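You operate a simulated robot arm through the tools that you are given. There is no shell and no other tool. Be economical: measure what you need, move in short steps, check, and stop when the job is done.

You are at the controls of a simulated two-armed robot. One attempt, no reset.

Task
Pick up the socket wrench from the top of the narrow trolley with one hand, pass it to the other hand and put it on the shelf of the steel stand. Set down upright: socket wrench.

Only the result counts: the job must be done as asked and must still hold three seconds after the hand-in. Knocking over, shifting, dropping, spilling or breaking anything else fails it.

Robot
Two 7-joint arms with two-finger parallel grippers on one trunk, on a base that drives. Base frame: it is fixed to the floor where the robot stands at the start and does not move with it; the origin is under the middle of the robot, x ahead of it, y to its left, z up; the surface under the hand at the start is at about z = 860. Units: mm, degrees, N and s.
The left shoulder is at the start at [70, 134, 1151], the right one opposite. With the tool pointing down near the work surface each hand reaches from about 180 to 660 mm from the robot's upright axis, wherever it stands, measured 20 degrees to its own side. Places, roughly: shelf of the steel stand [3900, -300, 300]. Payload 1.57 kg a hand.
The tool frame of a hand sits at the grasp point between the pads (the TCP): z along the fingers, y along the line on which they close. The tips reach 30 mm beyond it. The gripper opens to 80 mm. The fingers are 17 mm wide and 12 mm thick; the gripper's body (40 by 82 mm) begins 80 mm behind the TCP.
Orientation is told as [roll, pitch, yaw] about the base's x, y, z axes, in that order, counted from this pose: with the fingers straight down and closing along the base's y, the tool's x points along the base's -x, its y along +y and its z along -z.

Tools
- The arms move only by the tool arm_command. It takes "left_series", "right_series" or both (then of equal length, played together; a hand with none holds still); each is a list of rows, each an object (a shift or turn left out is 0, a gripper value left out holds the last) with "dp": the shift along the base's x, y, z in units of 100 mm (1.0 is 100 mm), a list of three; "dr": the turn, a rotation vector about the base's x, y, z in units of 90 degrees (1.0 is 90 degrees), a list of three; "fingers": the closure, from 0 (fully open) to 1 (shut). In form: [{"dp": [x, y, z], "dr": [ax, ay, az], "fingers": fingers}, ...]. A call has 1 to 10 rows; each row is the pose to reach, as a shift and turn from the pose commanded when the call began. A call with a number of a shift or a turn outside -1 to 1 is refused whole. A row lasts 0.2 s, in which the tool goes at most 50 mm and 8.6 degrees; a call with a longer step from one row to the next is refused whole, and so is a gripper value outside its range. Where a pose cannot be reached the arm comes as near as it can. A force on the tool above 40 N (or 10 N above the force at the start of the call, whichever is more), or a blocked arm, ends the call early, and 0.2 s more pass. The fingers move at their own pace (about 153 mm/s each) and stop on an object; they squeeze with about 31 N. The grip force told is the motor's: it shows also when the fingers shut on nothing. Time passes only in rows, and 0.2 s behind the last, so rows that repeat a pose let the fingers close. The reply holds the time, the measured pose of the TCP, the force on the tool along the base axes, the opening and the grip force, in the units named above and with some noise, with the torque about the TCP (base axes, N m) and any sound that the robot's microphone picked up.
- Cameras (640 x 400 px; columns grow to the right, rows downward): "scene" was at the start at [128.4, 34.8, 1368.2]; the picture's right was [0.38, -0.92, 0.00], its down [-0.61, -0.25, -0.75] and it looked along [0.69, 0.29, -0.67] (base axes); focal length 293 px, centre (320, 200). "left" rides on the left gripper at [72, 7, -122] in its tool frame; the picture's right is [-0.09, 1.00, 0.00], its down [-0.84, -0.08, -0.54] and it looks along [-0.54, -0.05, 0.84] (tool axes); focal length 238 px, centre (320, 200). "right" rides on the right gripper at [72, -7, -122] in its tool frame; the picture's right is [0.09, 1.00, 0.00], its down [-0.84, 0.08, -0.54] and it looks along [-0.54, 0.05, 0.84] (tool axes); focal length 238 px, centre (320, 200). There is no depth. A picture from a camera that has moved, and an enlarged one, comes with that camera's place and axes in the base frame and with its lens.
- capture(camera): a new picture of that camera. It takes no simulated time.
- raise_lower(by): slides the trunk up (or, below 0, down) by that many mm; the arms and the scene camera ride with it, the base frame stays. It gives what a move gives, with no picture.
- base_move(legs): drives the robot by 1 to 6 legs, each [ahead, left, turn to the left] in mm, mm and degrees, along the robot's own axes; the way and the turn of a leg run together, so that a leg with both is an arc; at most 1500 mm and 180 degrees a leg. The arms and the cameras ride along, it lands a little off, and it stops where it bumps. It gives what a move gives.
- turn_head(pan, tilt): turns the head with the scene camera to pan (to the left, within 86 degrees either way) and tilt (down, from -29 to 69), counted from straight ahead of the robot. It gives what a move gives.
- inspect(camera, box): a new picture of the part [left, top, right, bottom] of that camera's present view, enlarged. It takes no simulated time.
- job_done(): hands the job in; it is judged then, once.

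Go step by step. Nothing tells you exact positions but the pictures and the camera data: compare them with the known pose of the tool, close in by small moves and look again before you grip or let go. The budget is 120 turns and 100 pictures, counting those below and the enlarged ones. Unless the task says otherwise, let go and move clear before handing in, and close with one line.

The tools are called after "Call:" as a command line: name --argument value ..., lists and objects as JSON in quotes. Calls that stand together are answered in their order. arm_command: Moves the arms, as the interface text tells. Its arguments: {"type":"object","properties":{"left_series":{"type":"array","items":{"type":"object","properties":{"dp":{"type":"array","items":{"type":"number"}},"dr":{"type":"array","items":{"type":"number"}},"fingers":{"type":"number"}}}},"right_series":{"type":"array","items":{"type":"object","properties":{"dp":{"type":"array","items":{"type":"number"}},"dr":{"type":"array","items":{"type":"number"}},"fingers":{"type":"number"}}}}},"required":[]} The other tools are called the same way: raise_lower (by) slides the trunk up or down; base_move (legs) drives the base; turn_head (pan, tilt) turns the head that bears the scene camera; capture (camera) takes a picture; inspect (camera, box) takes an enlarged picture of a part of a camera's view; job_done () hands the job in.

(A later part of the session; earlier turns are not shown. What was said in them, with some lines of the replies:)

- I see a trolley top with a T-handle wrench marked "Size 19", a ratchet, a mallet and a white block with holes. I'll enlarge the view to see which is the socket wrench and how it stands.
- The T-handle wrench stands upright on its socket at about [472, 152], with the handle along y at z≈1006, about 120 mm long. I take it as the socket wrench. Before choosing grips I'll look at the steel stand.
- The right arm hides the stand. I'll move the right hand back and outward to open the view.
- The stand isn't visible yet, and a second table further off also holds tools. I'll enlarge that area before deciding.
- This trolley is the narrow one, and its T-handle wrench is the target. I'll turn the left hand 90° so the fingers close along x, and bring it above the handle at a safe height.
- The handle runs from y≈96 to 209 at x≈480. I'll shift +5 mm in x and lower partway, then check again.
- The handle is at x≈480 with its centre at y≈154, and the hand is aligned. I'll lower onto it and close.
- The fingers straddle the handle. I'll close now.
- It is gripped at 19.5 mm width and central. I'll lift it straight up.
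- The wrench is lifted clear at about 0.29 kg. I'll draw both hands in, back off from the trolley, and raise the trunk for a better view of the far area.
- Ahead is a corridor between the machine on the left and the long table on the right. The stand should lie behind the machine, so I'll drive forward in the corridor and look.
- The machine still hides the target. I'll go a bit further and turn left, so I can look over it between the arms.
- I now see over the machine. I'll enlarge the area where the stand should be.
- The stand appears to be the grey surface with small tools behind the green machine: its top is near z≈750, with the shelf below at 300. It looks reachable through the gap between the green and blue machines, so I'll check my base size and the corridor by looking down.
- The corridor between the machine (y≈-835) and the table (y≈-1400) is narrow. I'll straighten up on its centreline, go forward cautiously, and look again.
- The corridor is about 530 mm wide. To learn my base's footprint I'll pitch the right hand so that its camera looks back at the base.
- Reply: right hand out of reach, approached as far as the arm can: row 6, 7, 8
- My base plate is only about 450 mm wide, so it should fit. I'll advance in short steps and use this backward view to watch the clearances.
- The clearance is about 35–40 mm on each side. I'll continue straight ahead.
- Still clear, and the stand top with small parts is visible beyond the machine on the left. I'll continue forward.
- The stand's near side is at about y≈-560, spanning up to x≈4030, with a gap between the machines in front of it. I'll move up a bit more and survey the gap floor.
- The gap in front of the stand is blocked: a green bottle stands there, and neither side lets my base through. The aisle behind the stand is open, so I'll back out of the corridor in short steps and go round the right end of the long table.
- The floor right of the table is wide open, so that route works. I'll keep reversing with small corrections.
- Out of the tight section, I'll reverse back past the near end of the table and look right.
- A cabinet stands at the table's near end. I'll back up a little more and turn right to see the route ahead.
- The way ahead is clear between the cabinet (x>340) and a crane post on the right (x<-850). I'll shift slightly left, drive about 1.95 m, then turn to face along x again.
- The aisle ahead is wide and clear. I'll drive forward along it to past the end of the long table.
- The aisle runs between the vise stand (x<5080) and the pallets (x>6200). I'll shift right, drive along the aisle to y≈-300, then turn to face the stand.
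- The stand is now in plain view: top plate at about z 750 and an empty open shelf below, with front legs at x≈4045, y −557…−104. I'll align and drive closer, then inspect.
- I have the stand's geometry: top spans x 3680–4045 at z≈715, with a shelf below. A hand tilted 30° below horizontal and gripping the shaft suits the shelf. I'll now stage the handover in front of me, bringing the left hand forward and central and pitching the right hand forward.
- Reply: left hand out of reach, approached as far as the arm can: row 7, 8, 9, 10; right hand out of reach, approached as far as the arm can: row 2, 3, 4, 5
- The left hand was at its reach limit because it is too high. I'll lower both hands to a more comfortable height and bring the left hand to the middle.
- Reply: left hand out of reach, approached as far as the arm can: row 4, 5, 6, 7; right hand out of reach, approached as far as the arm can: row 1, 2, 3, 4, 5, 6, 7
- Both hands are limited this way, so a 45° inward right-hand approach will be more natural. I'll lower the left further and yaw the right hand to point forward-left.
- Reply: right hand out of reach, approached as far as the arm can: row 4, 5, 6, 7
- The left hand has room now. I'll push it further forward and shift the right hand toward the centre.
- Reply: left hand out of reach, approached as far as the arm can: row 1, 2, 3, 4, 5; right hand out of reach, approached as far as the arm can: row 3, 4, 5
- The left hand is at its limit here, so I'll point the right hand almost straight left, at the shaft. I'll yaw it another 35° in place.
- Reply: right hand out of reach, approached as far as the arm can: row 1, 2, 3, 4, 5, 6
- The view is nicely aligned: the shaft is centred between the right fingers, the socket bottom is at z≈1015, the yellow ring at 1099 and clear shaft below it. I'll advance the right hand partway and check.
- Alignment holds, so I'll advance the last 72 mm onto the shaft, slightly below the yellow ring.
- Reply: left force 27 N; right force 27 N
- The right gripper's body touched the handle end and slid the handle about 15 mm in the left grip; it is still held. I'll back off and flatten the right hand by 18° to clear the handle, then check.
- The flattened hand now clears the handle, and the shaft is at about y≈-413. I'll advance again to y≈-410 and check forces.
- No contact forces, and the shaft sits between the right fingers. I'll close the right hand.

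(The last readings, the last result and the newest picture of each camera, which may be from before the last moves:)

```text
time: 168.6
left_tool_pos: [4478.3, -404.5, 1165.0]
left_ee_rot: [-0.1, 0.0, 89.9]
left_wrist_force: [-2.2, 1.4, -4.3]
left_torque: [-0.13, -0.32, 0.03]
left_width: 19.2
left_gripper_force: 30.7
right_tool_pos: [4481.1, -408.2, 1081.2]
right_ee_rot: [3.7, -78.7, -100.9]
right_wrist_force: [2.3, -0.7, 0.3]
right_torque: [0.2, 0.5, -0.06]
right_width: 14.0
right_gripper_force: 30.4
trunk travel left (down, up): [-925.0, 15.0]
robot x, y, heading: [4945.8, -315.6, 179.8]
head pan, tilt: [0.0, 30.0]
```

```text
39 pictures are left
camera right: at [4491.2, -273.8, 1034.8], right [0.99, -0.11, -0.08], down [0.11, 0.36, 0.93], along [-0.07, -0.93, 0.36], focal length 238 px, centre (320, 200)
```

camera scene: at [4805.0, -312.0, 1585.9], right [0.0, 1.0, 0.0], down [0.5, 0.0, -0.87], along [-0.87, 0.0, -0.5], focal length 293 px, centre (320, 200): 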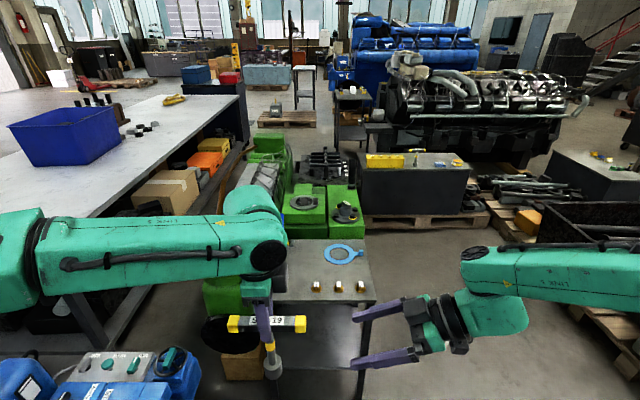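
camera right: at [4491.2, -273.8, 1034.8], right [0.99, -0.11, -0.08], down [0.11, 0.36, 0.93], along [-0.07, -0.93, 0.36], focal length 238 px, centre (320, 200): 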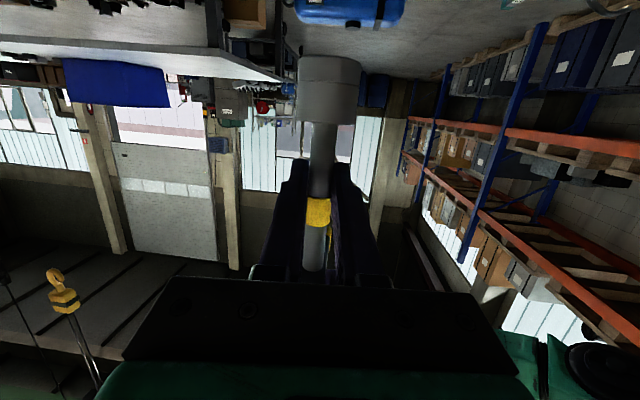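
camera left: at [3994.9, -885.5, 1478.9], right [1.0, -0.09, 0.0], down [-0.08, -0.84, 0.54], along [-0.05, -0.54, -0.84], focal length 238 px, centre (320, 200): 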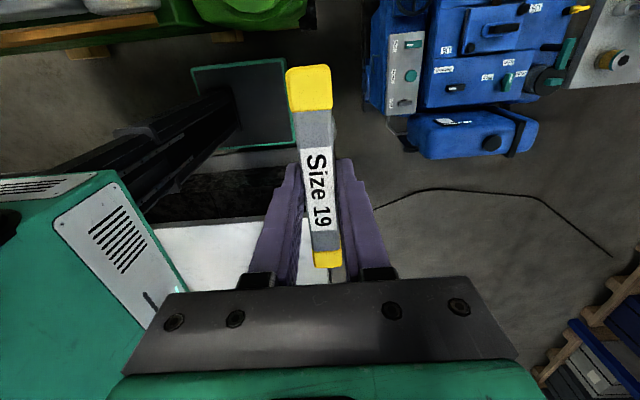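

The right hand holds the shaft at 14 mm width. I'll open the left hand and lift it clear.

Call:
arm_command --left_series '[{"fingers": 0.6}, {"fingers": 0.3}, {"fingers": 0.2}, {"fingers": 0.2}]'

Call:
capture --camera "scene"

Call:
capture --camera "right"

```text
time: 169.6
left_tool_pos: [4478.5, -404.0, 1164.6]
left_ee_rot: [-0.1, 0.0, 89.9]
left_wrist_force: [-0.3, 0.3, 0.9]
left_torque: [0.0, -0.04, 0.03]
left_width: 64.1
left_gripper_force: 0.2
right_tool_pos: [4480.6, -406.7, 1079.5]
right_ee_rot: [3.9, -78.5, -101.1]
right_wrist_force: [0.0, 0.3, -0.1]
right_torque: [0.04, -0.05, 0.05]
right_width: 13.5
right_gripper_force: 30.0
trunk travel left (down, up): [-925.0, 15.0]
robot x, y, heading: [4945.3, -313.8, 179.9]
head pan, tilt: [0.0, 30.0]
```

```text
38 pictures are left
camera scene: at [4805.7, -312.2, 1586.0], right [0.0, 1.0, 0.0], down [0.5, 0.0, -0.87], along [-0.87, 0.0, -0.5], focal length 293 px, centre (320, 200)
```

scene: 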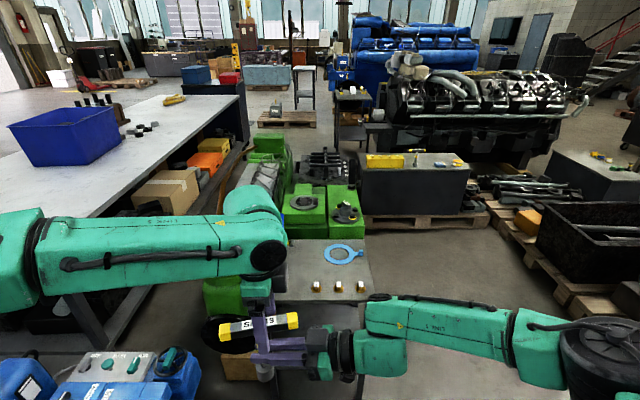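

```text
37 pictures are left
camera right: at [4491.2, -273.7, 1034.7], right [0.99, -0.11, -0.08], down [0.11, 0.36, 0.93], along [-0.07, -0.93, 0.36], focal length 238 px, centre (320, 200)
```

right: 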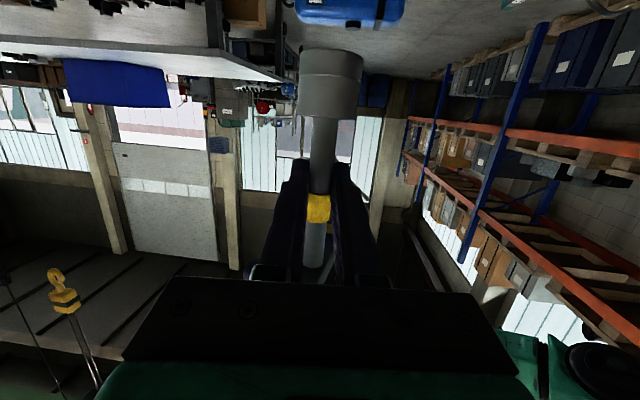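

Left is open. I'll enlarge the view to see how the wrench sits before moving the left hand away.

Call:
inspect --camera "scene" --box '[180, 260, 420, 400]'

Call:
inspect --camera "right" --box '[220, 30, 420, 300]'

Call:
capture --camera "left"

```text
2.67 times, centred on (300, 330) of scene
camera zoom: at [4805.7, -312.2, 1586.0], right [0.0, 1.0, 0.0], down [0.5, 0.0, -0.87], along [-0.87, 0.0, -0.5], focal length 781 px, centre (373, -147)
```

zoom: 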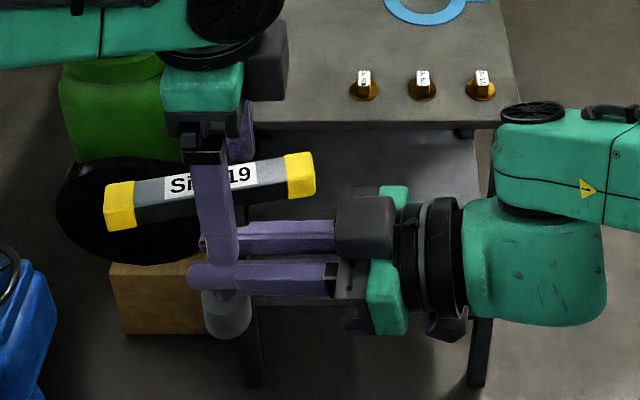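

```text
1.48 times, centred on (320, 165) of right
camera zoom: at [4491.2, -273.7, 1034.7], right [0.99, -0.11, -0.08], down [0.11, 0.36, 0.93], along [-0.07, -0.93, 0.36], focal length 353 px, centre (320, 252)
```

zoom: 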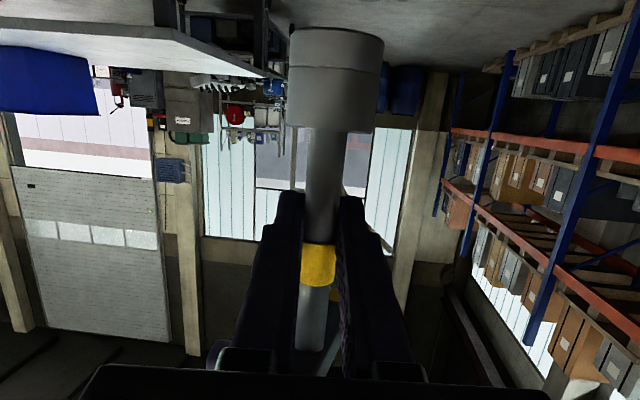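

```text
34 pictures are left
camera left: at [4472.5, -476.9, 1288.3], right [-1.0, 0.09, 0.0], down [0.08, 0.84, 0.54], along [0.05, 0.54, -0.84], focal length 238 px, centre (320, 200)
```

left: 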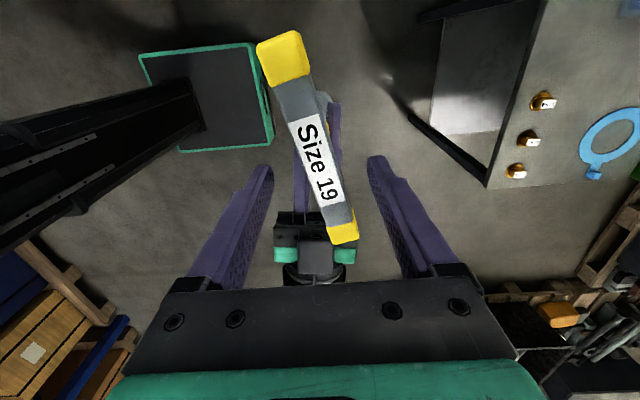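

The wrench is upright in the right hand; it only yawed about 12° as the pads settled. I'll open the left fully, raise it straight up and move it aside.

Call:
arm_command --left_series '[{"fingers": 0}, {"dp": [0, 0, 0.2]}, {"dp": [0, 0, 0.45]}, {"dp": [0, 0, 0.7]}, {"dp": [0, 0, 0.95]}, {"dp": [0, -0.3, 1.0]}, {"dp": [0.3, -0.6, 1.0]}, {"dp": [0.6, -0.9, 1.0]}, {"dp": [1.0, -1.0, 1.0]}]'

Call:
capture --camera "scene"

```text
time: 171.6
left_tool_pos: [4585.6, -503.7, 1270.7]
left_ee_rot: [-0.2, -0.1, 89.8]
left_wrist_force: [1.1, -0.1, -0.1]
left_torque: [0.0, 0.03, 0.05]
left_width: 80.0
left_gripper_force: 0.1
right_tool_pos: [4482.7, -407.8, 1080.8]
right_ee_rot: [3.4, -78.7, -100.6]
right_wrist_force: [0.1, -0.4, 0.3]
right_torque: [0.04, -0.02, 0.01]
right_width: 13.6
right_gripper_force: 30.1
trunk travel left (down, up): [-925.0, 15.0]
robot x, y, heading: [4945.7, -318.3, 179.4]
head pan, tilt: [0.0, 30.0]
```

```text
33 pictures are left
camera scene: at [4808.4, -313.1, 1586.3], right [0.0, 1.0, 0.0], down [0.5, 0.0, -0.87], along [-0.87, 0.0, -0.5], focal length 293 px, centre (320, 200)
```

scene: 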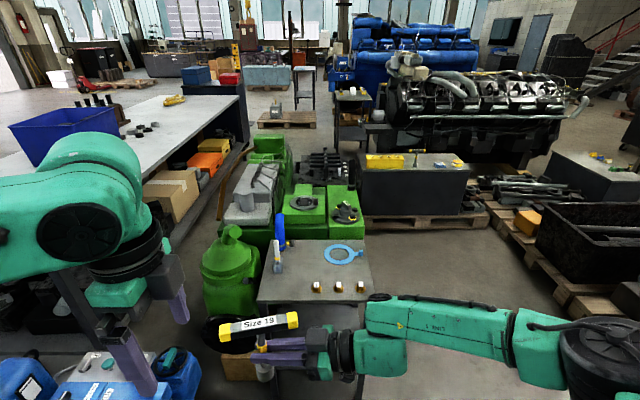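

The right hand now holds the wrench alone. I'll swing the right hand to point forward (yaw -60°), bringing the wrench in front of its own shoulder, and tuck the left hand up.

Call:
arm_command --right_series '[{"dp": [-0.1, 0.1, 0], "dr": [0, 0, -0.08]}, {"dp": [-0.2, 0.2, 0], "dr": [0, 0, -0.16]}, {"dp": [-0.3, 0.35, 0], "dr": [0, 0, -0.24]}, {"dp": [-0.4, 0.5, 0], "dr": [0, 0, -0.32]}, {"dp": [-0.5, 0.65, 0], "dr": [0, 0, -0.4]}, {"dp": [-0.6, 0.8, 0], "dr": [0, 0, -0.48]}, {"dp": [-0.7, 0.95, 0], "dr": [0, 0, -0.56]}, {"dp": [-0.8, 1.0, 0], "dr": [0, 0, -0.64]}, {"dp": [-0.8, 1.0, 0], "dr": [0, 0, -0.66]}]' --left_series '[{"dp": [0, 0, 0.1]}, {"dp": [0, 0, 0.2]}, {"dp": [0, 0, 0.3]}, {"dp": [0, 0, 0.4]}, {"dp": [0, 0, 0.5]}, {"dp": [0, 0, 0.6]}, {"dp": [0, 0, 0.6]}, {"dp": [0, 0, 0.6]}, {"dp": [0, 0, 0.6]}]'

Call:
capture --camera "scene"

Call:
capture --camera "right"

```text
time: 173.6
left_tool_pos: [4581.7, -502.9, 1327.7]
left_ee_rot: [-0.1, 0.0, 89.9]
left_wrist_force: [-0.6, -0.8, -0.1]
left_torque: [0.03, 0.01, -0.01]
left_width: 80.0
left_gripper_force: 0.0
right_tool_pos: [4397.2, -302.9, 1081.0]
right_ee_rot: [4.7, -78.5, -159.2]
right_wrist_force: [0.1, -0.1, -0.5]
right_torque: [0.02, -0.02, 0.02]
right_width: 13.5
right_gripper_force: 30.2
right hand out of reach, approached as far as the arm can: row 8, 9
trunk travel left (down, up): [-925.0, 15.0]
robot x, y, heading: [4944.4, -314.1, 179.9]
head pan, tilt: [0.0, 30.0]
```

```text
32 pictures are left
camera scene: at [4805.6, -311.8, 1586.0], right [0.0, 1.0, 0.0], down [0.5, 0.0, -0.87], along [-0.87, 0.0, -0.5], focal length 293 px, centre (320, 200)
```

scene: 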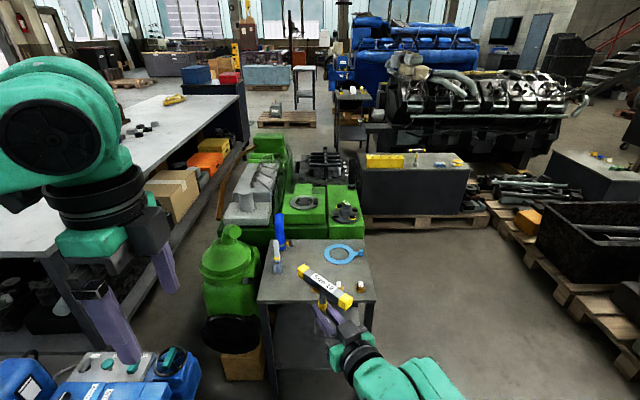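

```text
31 pictures are left
camera right: at [4516.2, -239.6, 1035.9], right [0.45, -0.89, -0.07], down [0.36, 0.1, 0.93], along [-0.82, -0.44, 0.36], focal length 238 px, centre (320, 200)
```

right: 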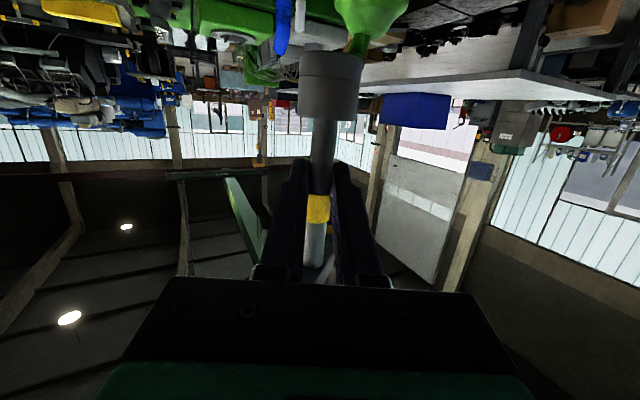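

The wrench stays upright in the right hand. I'll drive forward and a bit right so the left arm is clear of the vise stand and the blue machine, and check the left arm's position before lowering the trunk.

Call:
base_move --legs '[[0, -140, 0], [180, 0, 0]]'

Call:
turn_head --pan 55 --tilt 45

Call:
capture --camera "scene"

```text
time: 176.1
left_tool_pos: [4401.4, -364.4, 1328.9]
left_ee_rot: [0.1, -0.2, 90.1]
left_wrist_force: [0.0, -0.5, 0.1]
left_torque: [0.01, 0.01, 0.03]
left_width: 80.1
left_gripper_force: 0.1
right_tool_pos: [4214.1, -164.9, 1083.7]
right_ee_rot: [4.4, -78.7, -158.5]
right_wrist_force: [1.0, 0.6, -2.5]
right_torque: [0.0, -0.01, 0.01]
right_width: 13.7
right_gripper_force: 30.1
trunk travel left (down, up): [-925.0, 15.0]
robot x, y, heading: [4757.6, -172.6, -180.1]
head pan, tilt: [0.0, 30.0]
```

```text
time: 177.3
left_tool_pos: [4397.3, -364.3, 1329.3]
left_ee_rot: [-0.1, -0.1, 90.2]
left_wrist_force: [0.1, -0.5, 0.2]
left_torque: [-0.01, 0.0, -0.02]
left_width: 79.8
left_gripper_force: 0.1
right_tool_pos: [4211.8, -165.4, 1082.7]
right_ee_rot: [4.8, -78.5, -158.9]
right_wrist_force: [0.6, -0.4, -3.0]
right_torque: [0.03, -0.01, -0.02]
right_width: 13.5
right_gripper_force: 30.0
trunk travel left (down, up): [-925.0, 15.0]
robot x, y, heading: [4762.7, -174.3, -179.9]
head pan, tilt: [55.0, 45.0]
```

```text
30 pictures are left
camera scene: at [4663.6, -238.2, 1563.5], right [-0.82, 0.57, 0.0], down [0.4, 0.58, -0.71], along [-0.4, -0.58, -0.71], focal length 293 px, centre (320, 200)
```

scene: 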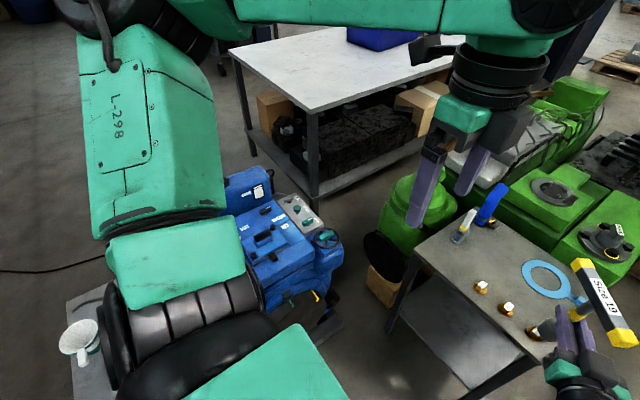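

The left elbow is raised and well inside the clear zone. I'll lower the trunk 450 mm here, with the wrench still in front of the stand's edge.

Call:
raise_lower --by -450

Call:
capture --camera "scene"

Call:
turn_head --pan 0 --tilt 40

Call:
capture --camera "scene"

```text
refused: -450 is not a number from -400 to 400
```

```text
29 pictures are left
camera scene: at [4663.6, -238.2, 1563.5], right [-0.82, 0.57, 0.0], down [0.4, 0.58, -0.71], along [-0.4, -0.58, -0.71], focal length 293 px, centre (320, 200)
```

scene: 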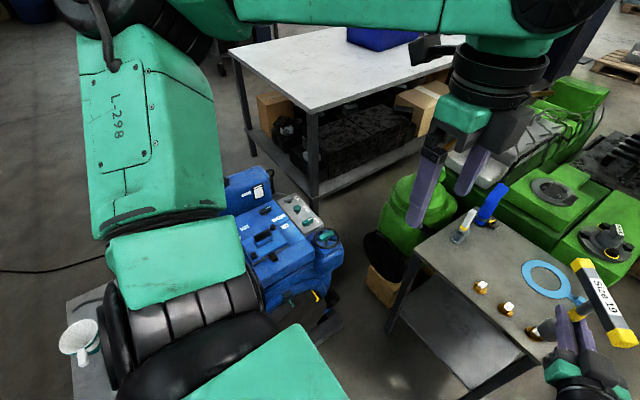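

```text
time: 178.5
left_tool_pos: [4396.1, -364.7, 1327.4]
left_ee_rot: [-0.1, 0.1, 90.1]
left_wrist_force: [1.0, 0.3, 0.3]
left_torque: [-0.01, 0.02, 0.04]
left_width: 80.0
left_gripper_force: 0.1
right_tool_pos: [4211.0, -165.6, 1081.7]
right_ee_rot: [4.8, -78.5, -158.9]
right_wrist_force: [-0.1, 0.3, -3.5]
right_torque: [0.02, -0.03, 0.02]
right_width: 13.8
right_gripper_force: 30.1
trunk travel left (down, up): [-925.0, 15.0]
robot x, y, heading: [4761.9, -172.5, -179.9]
head pan, tilt: [0.0, 40.0]
```

```text
28 pictures are left
camera scene: at [4624.5, -171.8, 1570.6], right [0.0, 1.0, 0.0], down [0.64, 0.0, -0.77], along [-0.77, 0.0, -0.64], focal length 293 px, centre (320, 200)
```

scene: 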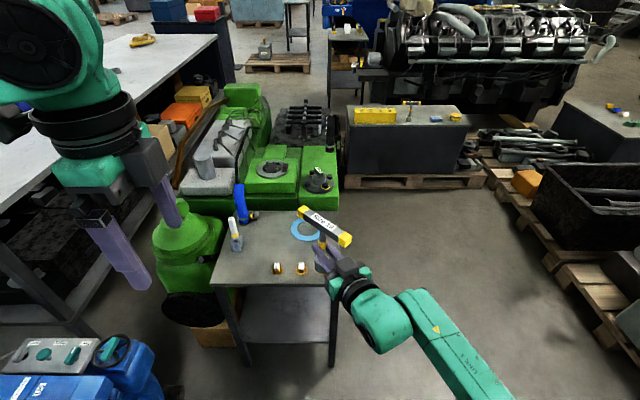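

The trunk step limit is 400, so I'll lower by 400 and look at the stand from the lower viewpoint.

Call:
raise_lower --by -400

Call:
turn_head --pan 8 --tilt 35

Call:
capture --camera "scene"

```text
time: 182.4
left_tool_pos: [4395.5, -363.4, 927.5]
left_ee_rot: [-0.1, 0.1, 90.2]
left_wrist_force: [0.7, 0.3, 0.0]
left_torque: [0.0, -0.02, 0.02]
left_width: 79.9
left_gripper_force: 0.1
right_tool_pos: [4210.6, -165.2, 681.7]
right_ee_rot: [4.9, -78.6, -158.9]
right_wrist_force: [0.1, 0.4, -3.6]
right_torque: [0.02, -0.04, 0.01]
right_width: 13.3
right_gripper_force: 30.0
trunk travel left (down, up): [-525.0, 415.0]
robot x, y, heading: [4760.9, -172.5, -179.7]
head pan, tilt: [0.0, 40.0]
```

```text
time: 183.1
left_tool_pos: [4396.0, -364.6, 927.7]
left_ee_rot: [-0.1, -0.1, 90.3]
left_wrist_force: [0.7, 0.1, -0.2]
left_torque: [0.0, -0.01, -0.02]
left_width: 80.2
left_gripper_force: 0.1
right_tool_pos: [4212.0, -164.8, 681.9]
right_ee_rot: [4.9, -78.5, -159.0]
right_wrist_force: [0.0, 0.2, -2.5]
right_torque: [0.0, -0.02, 0.03]
right_width: 13.6
right_gripper_force: 30.0
trunk travel left (down, up): [-525.0, 415.0]
robot x, y, heading: [4759.2, -173.5, -179.9]
head pan, tilt: [8.0, 35.0]
```

```text
27 pictures are left
camera scene: at [4622.4, -183.9, 1178.2], right [-0.14, 0.99, 0.0], down [0.57, 0.08, -0.82], along [-0.81, -0.12, -0.57], focal length 293 px, centre (320, 200)
```

scene: 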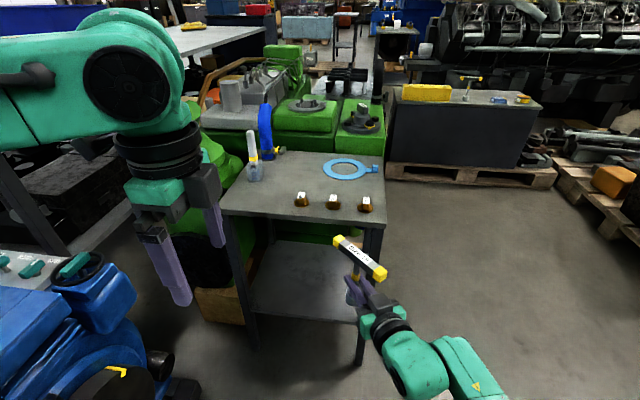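

The shelf's front edge is at x≈4050, z≈300, and the stand spans y −535…−96. I'll lower the right hand with the arm while keeping the wrench clear in front of the stand.

Call:
arm_command --right_series '[{"dp": [0, -0.1, -0.3]}, {"dp": [0, -0.2, -0.6]}, {"dp": [0, -0.3, -0.9]}, {"dp": [0, -0.4, -1.0]}, {"dp": [0, -0.4, -1.0]}]'

Call:
arm_command --right_series '[{"dp": [0, -0.1, -0.3]}, {"dp": [0, -0.2, -0.6]}, {"dp": [0, -0.3, -0.9]}, {"dp": [0, -0.4, -1.0]}, {"dp": [0, -0.4, -1.0]}]'

Call:
capture --camera "scene"

```text
time: 184.2
left_tool_pos: [4397.8, -362.9, 929.0]
left_ee_rot: [-0.1, 0.0, 90.2]
left_wrist_force: [0.8, 0.1, -0.1]
left_torque: [-0.01, -0.02, -0.01]
left_width: 80.3
left_gripper_force: 0.0
right_tool_pos: [4196.0, -185.5, 580.3]
right_ee_rot: [8.7, -78.5, -161.6]
right_wrist_force: [-0.5, 0.9, -3.4]
right_torque: [0.05, -0.03, 0.02]
right_width: 13.5
right_gripper_force: 29.5
right hand out of reach, approached as far as the arm can: row 1, 2, 3, 4, 5
trunk travel left (down, up): [-525.0, 415.0]
robot x, y, heading: [4758.4, -174.9, -179.9]
head pan, tilt: [8.0, 35.0]
```

```text
time: 185.4
left_tool_pos: [4397.2, -363.9, 927.2]
left_ee_rot: [-0.1, 0.0, 90.1]
left_wrist_force: [1.3, -0.9, -0.1]
left_torque: [-0.02, 0.01, 0.02]
left_width: 79.7
left_gripper_force: 0.1
right_tool_pos: [4204.0, -220.0, 488.4]
right_ee_rot: [4.9, -78.7, -159.0]
right_wrist_force: [-0.1, 0.0, -3.4]
right_torque: [0.04, -0.01, -0.01]
right_width: 13.6
right_gripper_force: 30.3
right hand out of reach, approached as far as the arm can: row 1, 2, 3, 4, 5
trunk travel left (down, up): [-525.0, 415.0]
robot x, y, heading: [4761.1, -169.4, -179.8]
head pan, tilt: [8.0, 35.0]
```

```text
26 pictures are left
camera scene: at [4622.2, -183.9, 1178.2], right [-0.14, 0.99, 0.0], down [0.57, 0.08, -0.82], along [-0.81, -0.12, -0.57], focal length 293 px, centre (320, 200)
```

scene: 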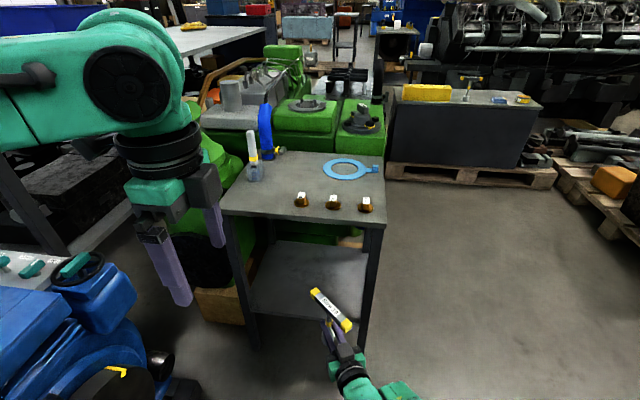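

The wrench is now at TCP z≈488, in front of the open shelf. I'll lower the trunk the last ~95 mm, then check the tilt and socket height through the right camera.

Call:
raise_lower --by -90

Call:
capture --camera "right"

Call:
inspect --camera "scene" --box '[200, 140, 420, 400]'

```text
time: 186.7
left_tool_pos: [4397.0, -363.4, 838.4]
left_ee_rot: [-0.2, 0.1, 90.1]
left_wrist_force: [0.2, -0.7, -0.3]
left_torque: [0.0, -0.03, 0.01]
left_width: 79.9
left_gripper_force: 0.1
right_tool_pos: [4204.8, -219.4, 398.4]
right_ee_rot: [4.8, -78.5, -158.8]
right_wrist_force: [-0.3, 0.3, -3.0]
right_torque: [0.03, -0.05, -0.02]
right_width: 13.8
right_gripper_force: 30.1
trunk travel left (down, up): [-435.0, 505.0]
robot x, y, heading: [4761.4, -175.4, -180.2]
head pan, tilt: [8.0, 35.0]
```

```text
25 pictures are left
camera right: at [4321.8, -154.8, 352.8], right [0.45, -0.89, -0.07], down [0.36, 0.1, 0.93], along [-0.82, -0.44, 0.36], focal length 238 px, centre (320, 200)
```

right: 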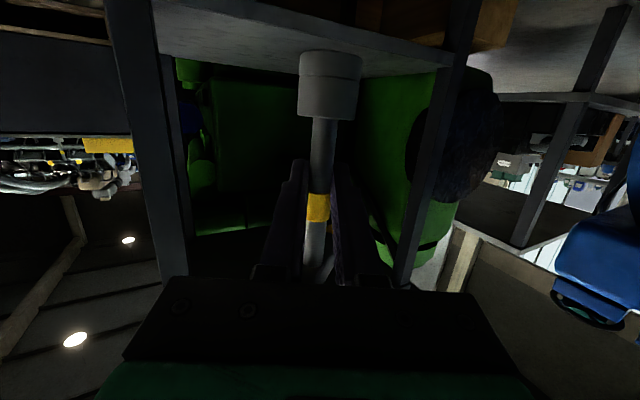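

```text
1.54 times, centred on (310, 270) of scene
camera zoom: at [4622.7, -184.0, 1088.2], right [-0.14, 0.99, 0.0], down [0.57, 0.08, -0.82], along [-0.81, -0.12, -0.57], focal length 451 px, centre (335, 92)
```

zoom: 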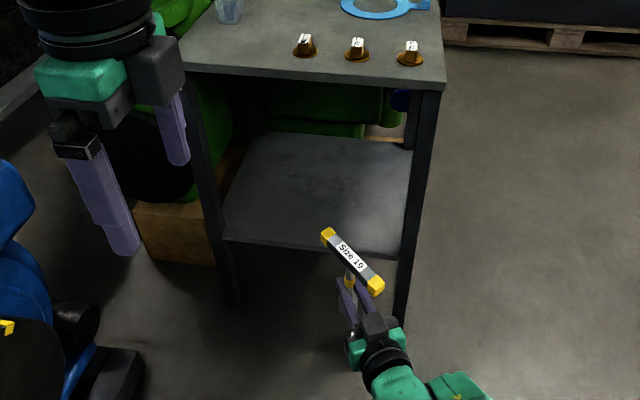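

The socket bottom is at about z 328, safely above the shelf (~290–300). I'll shift slightly left and drive forward so the wrench goes about 60 mm inside the shelf edge, under the top plate.

Call:
base_move --legs '[[0, 50, 0], [120, 0, 0]]'

Call:
base_move --legs '[[92, 0, 0]]'

Call:
capture --camera "scene"

Call:
capture --camera "right"

```text
time: 188.5
left_tool_pos: [4273.2, -414.0, 837.6]
left_ee_rot: [-0.2, -0.1, 90.1]
left_wrist_force: [0.2, 0.1, -0.6]
left_torque: [-0.01, -0.02, 0.0]
left_width: 80.1
left_gripper_force: 0.0
right_tool_pos: [4083.0, -268.7, 396.3]
right_ee_rot: [4.9, -78.4, -159.1]
right_wrist_force: [-0.3, 0.4, -3.2]
right_torque: [0.01, -0.05, -0.01]
right_width: 13.1
right_gripper_force: 29.7
trunk travel left (down, up): [-435.0, 505.0]
robot x, y, heading: [4637.4, -224.8, -179.8]
head pan, tilt: [8.0, 35.0]
```

```text
time: 189.6
left_tool_pos: [4183.8, -413.7, 837.6]
left_ee_rot: [-0.1, 0.0, 90.2]
left_wrist_force: [-0.5, -0.2, 0.4]
left_torque: [0.02, -0.05, -0.02]
left_width: 79.8
left_gripper_force: 0.2
right_tool_pos: [3991.1, -268.4, 396.6]
right_ee_rot: [4.9, -78.3, -159.1]
right_wrist_force: [0.6, -0.8, -3.2]
right_torque: [-0.01, -0.02, -0.02]
right_width: 13.5
right_gripper_force: 30.1
trunk travel left (down, up): [-435.0, 505.0]
robot x, y, heading: [4545.7, -225.3, -179.7]
head pan, tilt: [8.0, 35.0]
```

```text
23 pictures are left
camera scene: at [4407.9, -233.5, 1088.0], right [-0.14, 0.99, 0.0], down [0.57, 0.08, -0.82], along [-0.81, -0.12, -0.57], focal length 293 px, centre (320, 200)
```

scene: 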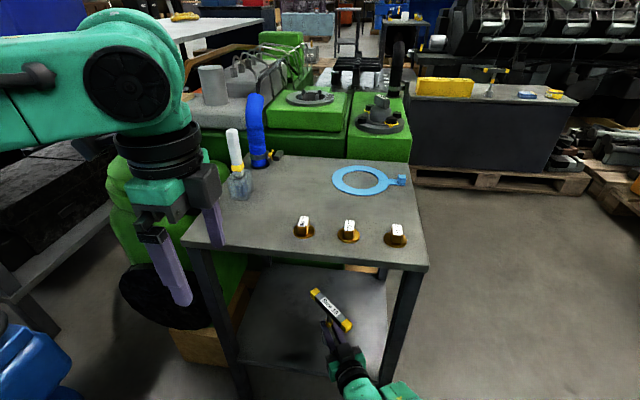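

```text
22 pictures are left
camera right: at [4108.1, -204.3, 352.1], right [0.45, -0.89, -0.07], down [0.35, 0.1, 0.93], along [-0.82, -0.44, 0.36], focal length 238 px, centre (320, 200)
```

right: 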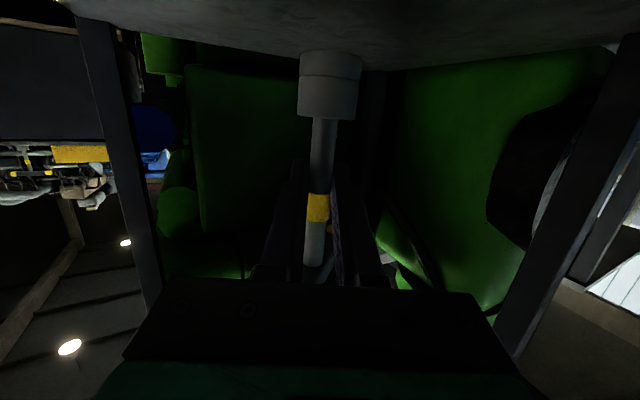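

The wrench is inside the shelf, about 55–60 mm behind its front edge, and vertical to within 1–2° against the stand's legs. I'll lower in small steps and watch the force.

Call:
arm_command --right_series '[{"dp": [0, 0, -0.06]}, {"dp": [0, 0, -0.12]}, {"dp": [0, 0, -0.18]}, {"dp": [0, 0, -0.18]}]'

Call:
capture --camera "right"

```text
time: 190.6
left_tool_pos: [4183.5, -413.5, 838.1]
left_ee_rot: [-0.2, -0.1, 90.3]
left_wrist_force: [-0.8, -0.4, -1.5]
left_torque: [0.01, -0.04, 0.0]
left_width: 79.8
left_gripper_force: 0.1
right_tool_pos: [3999.5, -264.3, 390.1]
right_ee_rot: [4.8, -78.4, -159.0]
right_wrist_force: [0.2, 0.0, -2.8]
right_torque: [-0.01, -0.03, 0.0]
right_width: 13.7
right_gripper_force: 30.4
right hand out of reach, approached as far as the arm can: row 1, 2, 3, 4
trunk travel left (down, up): [-435.0, 505.0]
robot x, y, heading: [4544.0, -224.1, -179.7]
head pan, tilt: [8.0, 35.0]
```

```text
21 pictures are left
camera right: at [4117.3, -199.7, 344.7], right [0.45, -0.89, -0.07], down [0.35, 0.1, 0.93], along [-0.82, -0.44, 0.36], focal length 238 px, centre (320, 200)
```

right: 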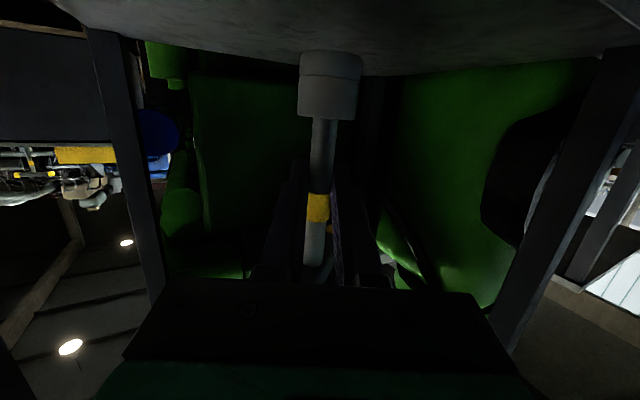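

The arm is at full stretch, so I'll lower with the trunk in small steps instead.

Call:
raise_lower --by -14

Call:
raise_lower --by -6

Call:
capture --camera "right"

```text
time: 191.2
left_tool_pos: [4183.0, -414.4, 824.5]
left_ee_rot: [-0.2, 0.0, 90.2]
left_wrist_force: [0.6, 0.7, -0.5]
left_torque: [0.0, 0.01, 0.01]
left_width: 80.2
left_gripper_force: 0.1
right_tool_pos: [3999.2, -264.0, 375.2]
right_ee_rot: [4.7, -78.4, -158.8]
right_wrist_force: [-0.6, -1.1, -2.5]
right_torque: [0.01, -0.01, 0.0]
right_width: 13.5
right_gripper_force: 30.2
trunk travel left (down, up): [-421.0, 519.0]
robot x, y, heading: [4548.3, -223.2, -180.1]
head pan, tilt: [8.0, 35.0]
```

```text
time: 191.8
left_tool_pos: [4183.8, -413.5, 818.5]
left_ee_rot: [-0.2, 0.0, 90.2]
left_wrist_force: [0.1, 0.3, -0.5]
left_torque: [-0.01, -0.01, 0.0]
left_width: 80.0
left_gripper_force: 0.1
right_tool_pos: [3999.4, -262.9, 369.9]
right_ee_rot: [4.8, -78.4, -158.9]
right_wrist_force: [-0.5, 0.1, -3.3]
right_torque: [0.06, -0.08, 0.02]
right_width: 13.3
right_gripper_force: 29.9
trunk travel left (down, up): [-415.0, 525.0]
robot x, y, heading: [4546.0, -224.9, -180.1]
head pan, tilt: [8.0, 35.0]
```

```text
20 pictures are left
camera right: at [4117.2, -199.8, 324.9], right [0.45, -0.89, -0.07], down [0.35, 0.1, 0.93], along [-0.82, -0.45, 0.36], focal length 238 px, centre (320, 200)
```

right: 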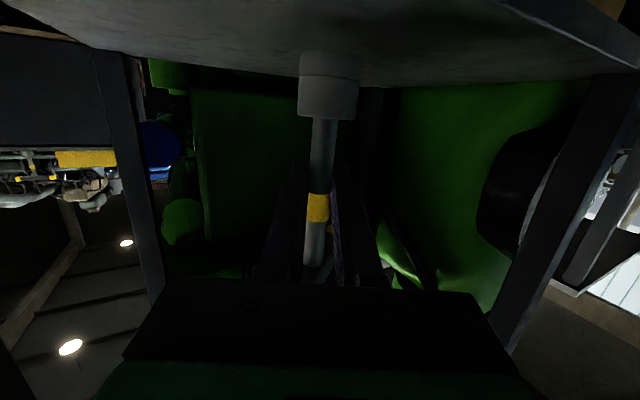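

No contact yet; the shelf seems to be nearer z≈283. I'll continue in small steps.

Call:
raise_lower --by -8

Call:
raise_lower --by -4

Call:
inspect --camera "right" --box '[200, 0, 460, 160]'

```text
time: 192.3
left_tool_pos: [4182.6, -413.1, 809.6]
left_ee_rot: [0.0, 0.1, 90.2]
left_wrist_force: [0.1, -0.2, -0.1]
left_torque: [0.01, 0.04, 0.0]
left_width: 80.1
left_gripper_force: 0.0
right_tool_pos: [3998.3, -264.5, 361.5]
right_ee_rot: [4.8, -78.4, -158.8]
right_wrist_force: [1.1, 0.9, -3.3]
right_torque: [-0.02, -0.03, 0.0]
right_width: 13.3
right_gripper_force: 30.1
trunk travel left (down, up): [-407.0, 533.0]
robot x, y, heading: [4546.9, -223.2, -179.9]
head pan, tilt: [8.0, 35.0]
```

```text
time: 192.8
left_tool_pos: [4181.9, -413.5, 805.8]
left_ee_rot: [-0.1, 0.0, 90.2]
left_wrist_force: [0.3, 0.3, -0.5]
left_torque: [-0.01, 0.01, -0.01]
left_width: 80.0
left_gripper_force: 0.0
right_tool_pos: [3999.5, -264.1, 357.5]
right_ee_rot: [4.7, -78.4, -159.0]
right_wrist_force: [0.3, -0.1, -3.6]
right_torque: [0.0, -0.07, -0.02]
right_width: 13.6
right_gripper_force: 29.8
trunk travel left (down, up): [-403.0, 537.0]
robot x, y, heading: [4547.1, -221.9, -180.0]
head pan, tilt: [8.0, 35.0]
```

```text
2.46 times, centred on (330, 80) of right
camera zoom: at [4117.2, -199.8, 312.8], right [0.45, -0.89, -0.07], down [0.35, 0.1, 0.93], along [-0.82, -0.45, 0.36], focal length 587 px, centre (295, 495)
```

zoom: 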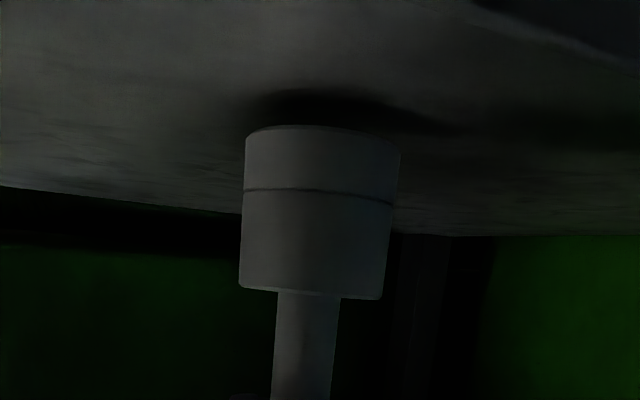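

The shadow gap beneath the socket is only about 5 mm. I'll continue in 3 mm steps.

Call:
raise_lower --by -3

Call:
raise_lower --by -3

Call:
inspect --camera "right" --box '[200, 0, 460, 160]'

```text
time: 193.4
left_tool_pos: [4183.0, -413.5, 803.3]
left_ee_rot: [-0.1, 0.1, 90.1]
left_wrist_force: [0.0, 0.0, -0.2]
left_torque: [-0.01, 0.02, -0.01]
left_width: 80.2
left_gripper_force: 0.1
right_tool_pos: [3998.9, -264.3, 355.4]
right_ee_rot: [4.8, -78.4, -158.8]
right_wrist_force: [0.6, -0.4, -3.5]
right_torque: [-0.01, 0.0, 0.0]
right_width: 13.5
right_gripper_force: 29.7
trunk travel left (down, up): [-400.0, 540.0]
robot x, y, heading: [4544.4, -224.1, -179.7]
head pan, tilt: [8.0, 35.0]
```

```text
time: 193.9
left_tool_pos: [4183.2, -413.5, 800.0]
left_ee_rot: [-0.1, 0.0, 90.2]
left_wrist_force: [0.2, 0.2, 0.1]
left_torque: [0.0, 0.05, 0.02]
left_width: 80.1
left_gripper_force: 0.0
right_tool_pos: [3999.5, -264.4, 351.9]
right_ee_rot: [4.7, -78.4, -159.0]
right_wrist_force: [-0.2, 0.8, -3.4]
right_torque: [0.0, -0.05, 0.02]
right_width: 13.3
right_gripper_force: 29.6
trunk travel left (down, up): [-397.0, 543.0]
robot x, y, heading: [4544.4, -222.2, -180.1]
head pan, tilt: [8.0, 35.0]
```

```text
2.46 times, centred on (330, 80) of right
camera zoom: at [4117.2, -199.8, 306.8], right [0.45, -0.89, -0.07], down [0.35, 0.1, 0.93], along [-0.82, -0.45, 0.36], focal length 587 px, centre (295, 495)
```

zoom: 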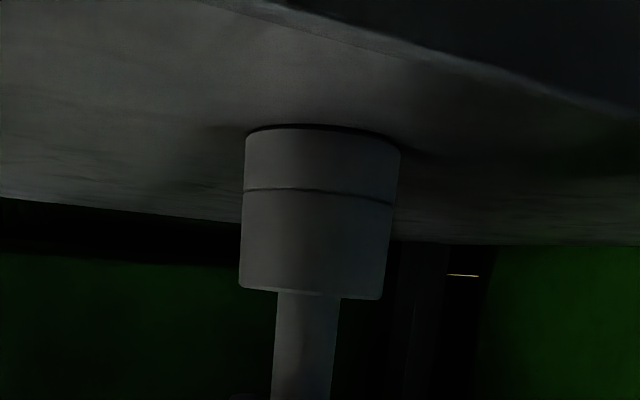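

Only about 1–2 mm remain. I'll lower 2 mm and check for contact force.

Call:
raise_lower --by -2

Call:
inspect --camera "right" --box '[200, 0, 460, 160]'

```text
time: 194.4
left_tool_pos: [4183.7, -413.1, 798.3]
left_ee_rot: [0.0, -0.1, 90.2]
left_wrist_force: [-0.1, 1.4, 0.2]
left_torque: [0.0, 0.04, -0.02]
left_width: 79.9
left_gripper_force: 0.1
right_tool_pos: [3999.8, -264.2, 351.8]
right_ee_rot: [4.8, -78.8, -158.9]
right_wrist_force: [1.1, 1.6, 4.6]
right_torque: [0.2, -0.06, -0.06]
right_width: 13.3
right_gripper_force: 29.6
trunk travel left (down, up): [-395.0, 545.0]
robot x, y, heading: [4547.5, -223.0, -180.0]
head pan, tilt: [8.0, 35.0]
```

```text
2.46 times, centred on (330, 80) of right
camera zoom: at [4116.8, -200.1, 306.2], right [0.45, -0.89, -0.07], down [0.36, 0.1, 0.93], along [-0.82, -0.44, 0.37], focal length 587 px, centre (295, 495)
```

zoom: 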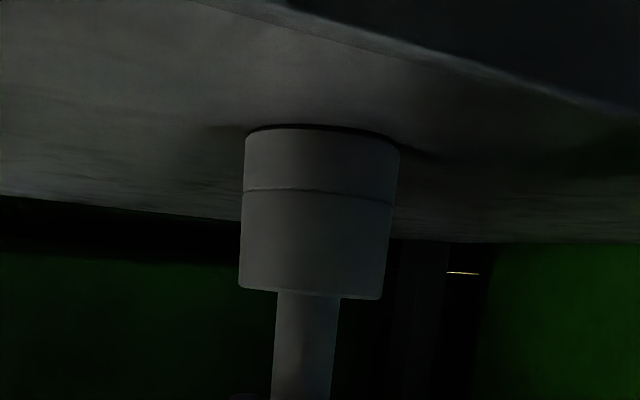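

Contact: the force changed by about 8 N. I'll press 1 mm more so the base seats flat, then open slowly.

Call:
raise_lower --by -1

Call:
arm_command --right_series '[{"fingers": 0.85}, {"fingers": 0.8}, {"fingers": 0.75}, {"fingers": 0.7}]'

Call:
capture --camera "right"

```text
time: 194.9
left_tool_pos: [4184.9, -413.4, 797.4]
left_ee_rot: [0.0, 0.0, 90.2]
left_wrist_force: [0.7, 0.7, -0.1]
left_torque: [0.0, 0.02, 0.0]
left_width: 79.9
left_gripper_force: 0.1
right_tool_pos: [3998.4, -263.6, 351.6]
right_ee_rot: [4.7, -78.9, -158.9]
right_wrist_force: [2.6, 1.3, 11.7]
right_torque: [0.29, -0.14, -0.03]
right_width: 13.5
right_gripper_force: 30.1
trunk travel left (down, up): [-394.0, 546.0]
robot x, y, heading: [4544.1, -225.8, -180.1]
head pan, tilt: [8.0, 35.0]
```

```text
time: 195.9
left_tool_pos: [4183.5, -412.1, 797.2]
left_ee_rot: [-0.1, 0.0, 90.2]
left_wrist_force: [-0.7, 0.6, 1.0]
left_torque: [0.01, 0.01, -0.01]
left_width: 80.1
left_gripper_force: 0.1
right_tool_pos: [3999.7, -264.1, 348.9]
right_ee_rot: [4.8, -78.3, -158.8]
right_wrist_force: [-0.1, 0.3, 0.2]
right_torque: [-0.02, 0.0, 0.01]
right_width: 24.2
right_gripper_force: 0.1
trunk travel left (down, up): [-394.0, 546.0]
robot x, y, heading: [4543.5, -222.2, -179.7]
head pan, tilt: [8.0, 35.0]
```

```text
16 pictures are left
camera right: at [4117.3, -199.7, 304.0], right [0.45, -0.89, -0.07], down [0.35, 0.1, 0.93], along [-0.82, -0.45, 0.36], focal length 238 px, centre (320, 200)
```

right: 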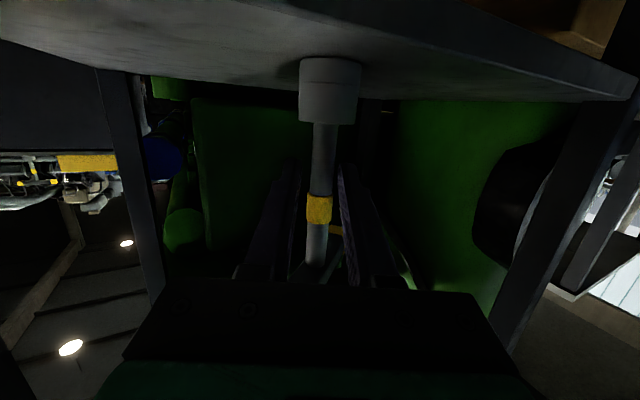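

It is released and standing on its own. I'll open the right fingers fully and check before backing out along the finger direction.

Call:
arm_command --right_series '[{"fingers": 0.5}, {"fingers": 0.2}, {"fingers": 0}, {"fingers": 0}]'

Call:
capture --camera "right"

Call:
inspect --camera "scene" --box '[220, 240, 460, 400]'

```text
time: 196.9
left_tool_pos: [4182.6, -412.6, 797.3]
left_ee_rot: [-0.1, 0.0, 90.2]
left_wrist_force: [-0.4, 0.9, -0.4]
left_torque: [0.0, 0.0, 0.04]
left_width: 80.2
left_gripper_force: 0.1
right_tool_pos: [3998.8, -263.6, 350.1]
right_ee_rot: [4.8, -78.5, -158.9]
right_wrist_force: [0.0, 0.8, -1.4]
right_torque: [0.0, 0.03, -0.01]
right_width: 80.4
right_gripper_force: 0.1
trunk travel left (down, up): [-394.0, 546.0]
robot x, y, heading: [4543.1, -222.4, -179.7]
head pan, tilt: [8.0, 35.0]
```

```text
15 pictures are left
camera right: at [4117.3, -199.8, 304.1], right [0.45, -0.89, -0.07], down [0.35, 0.1, 0.93], along [-0.82, -0.45, 0.36], focal length 238 px, centre (320, 200)
```

right: 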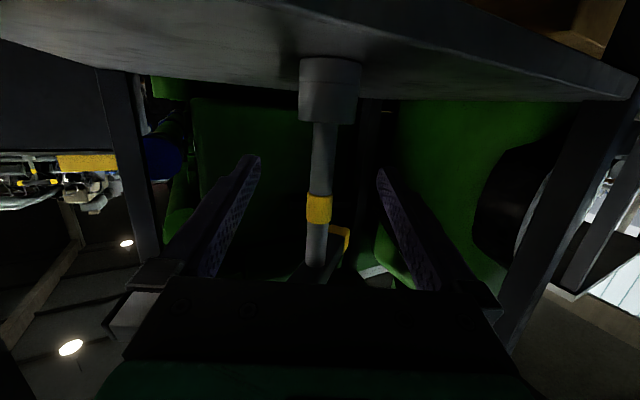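

```text
2.50 times, centred on (340, 320) of scene
camera zoom: at [4409.4, -233.5, 1047.3], right [-0.14, 0.99, 0.0], down [0.57, 0.08, -0.82], along [-0.81, -0.12, -0.57], focal length 732 px, centre (270, -100)
```

zoom: 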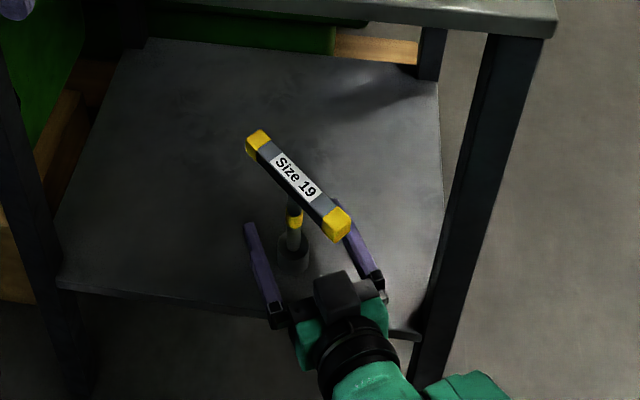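

The wrench stands upright on the shelf, free of the fingers. I'll back out along the finger direction.

Call:
base_move --legs '[[-112, -43, 0]]'

Call:
inspect --camera "scene" --box '[200, 200, 460, 400]'

```text
time: 198.2
left_tool_pos: [4294.4, -369.0, 798.5]
left_ee_rot: [0.0, 0.1, 90.1]
left_wrist_force: [0.5, 0.1, -0.2]
left_torque: [-0.03, 0.0, 0.01]
left_width: 80.1
left_gripper_force: 0.0
right_tool_pos: [4111.1, -218.5, 349.0]
right_ee_rot: [4.8, -78.5, -159.0]
right_wrist_force: [-0.5, 0.3, -0.4]
right_torque: [-0.01, 0.0, 0.02]
right_width: 80.0
right_gripper_force: 0.1
trunk travel left (down, up): [-394.0, 546.0]
robot x, y, heading: [4657.4, -181.1, -180.2]
head pan, tilt: [8.0, 35.0]
```

```text
2.00 times, centred on (330, 300) of scene
camera zoom: at [4521.6, -189.4, 1047.4], right [-0.14, 0.99, 0.0], down [0.57, 0.08, -0.82], along [-0.81, -0.11, -0.57], focal length 586 px, centre (300, 0)
```

zoom: 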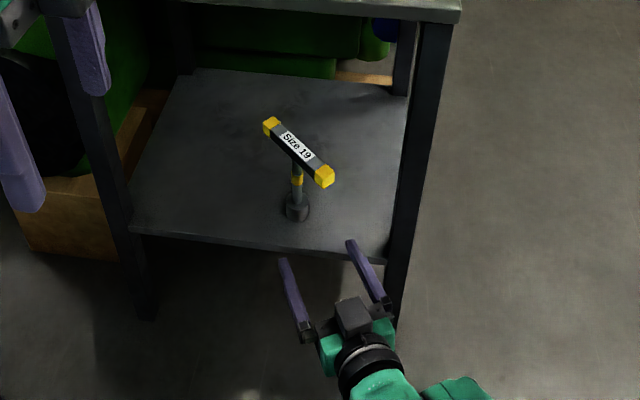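

The hand is clear, and the socket wrench stands upright and free on the shelf of the steel stand. I'll hand in now.

Call:
job_done

```text
The job is handed in.
```

The socket wrench was picked from the narrow trolley with the left hand, passed to the right hand and set upright on the shelf of the steel stand. Both hands are clear of it.
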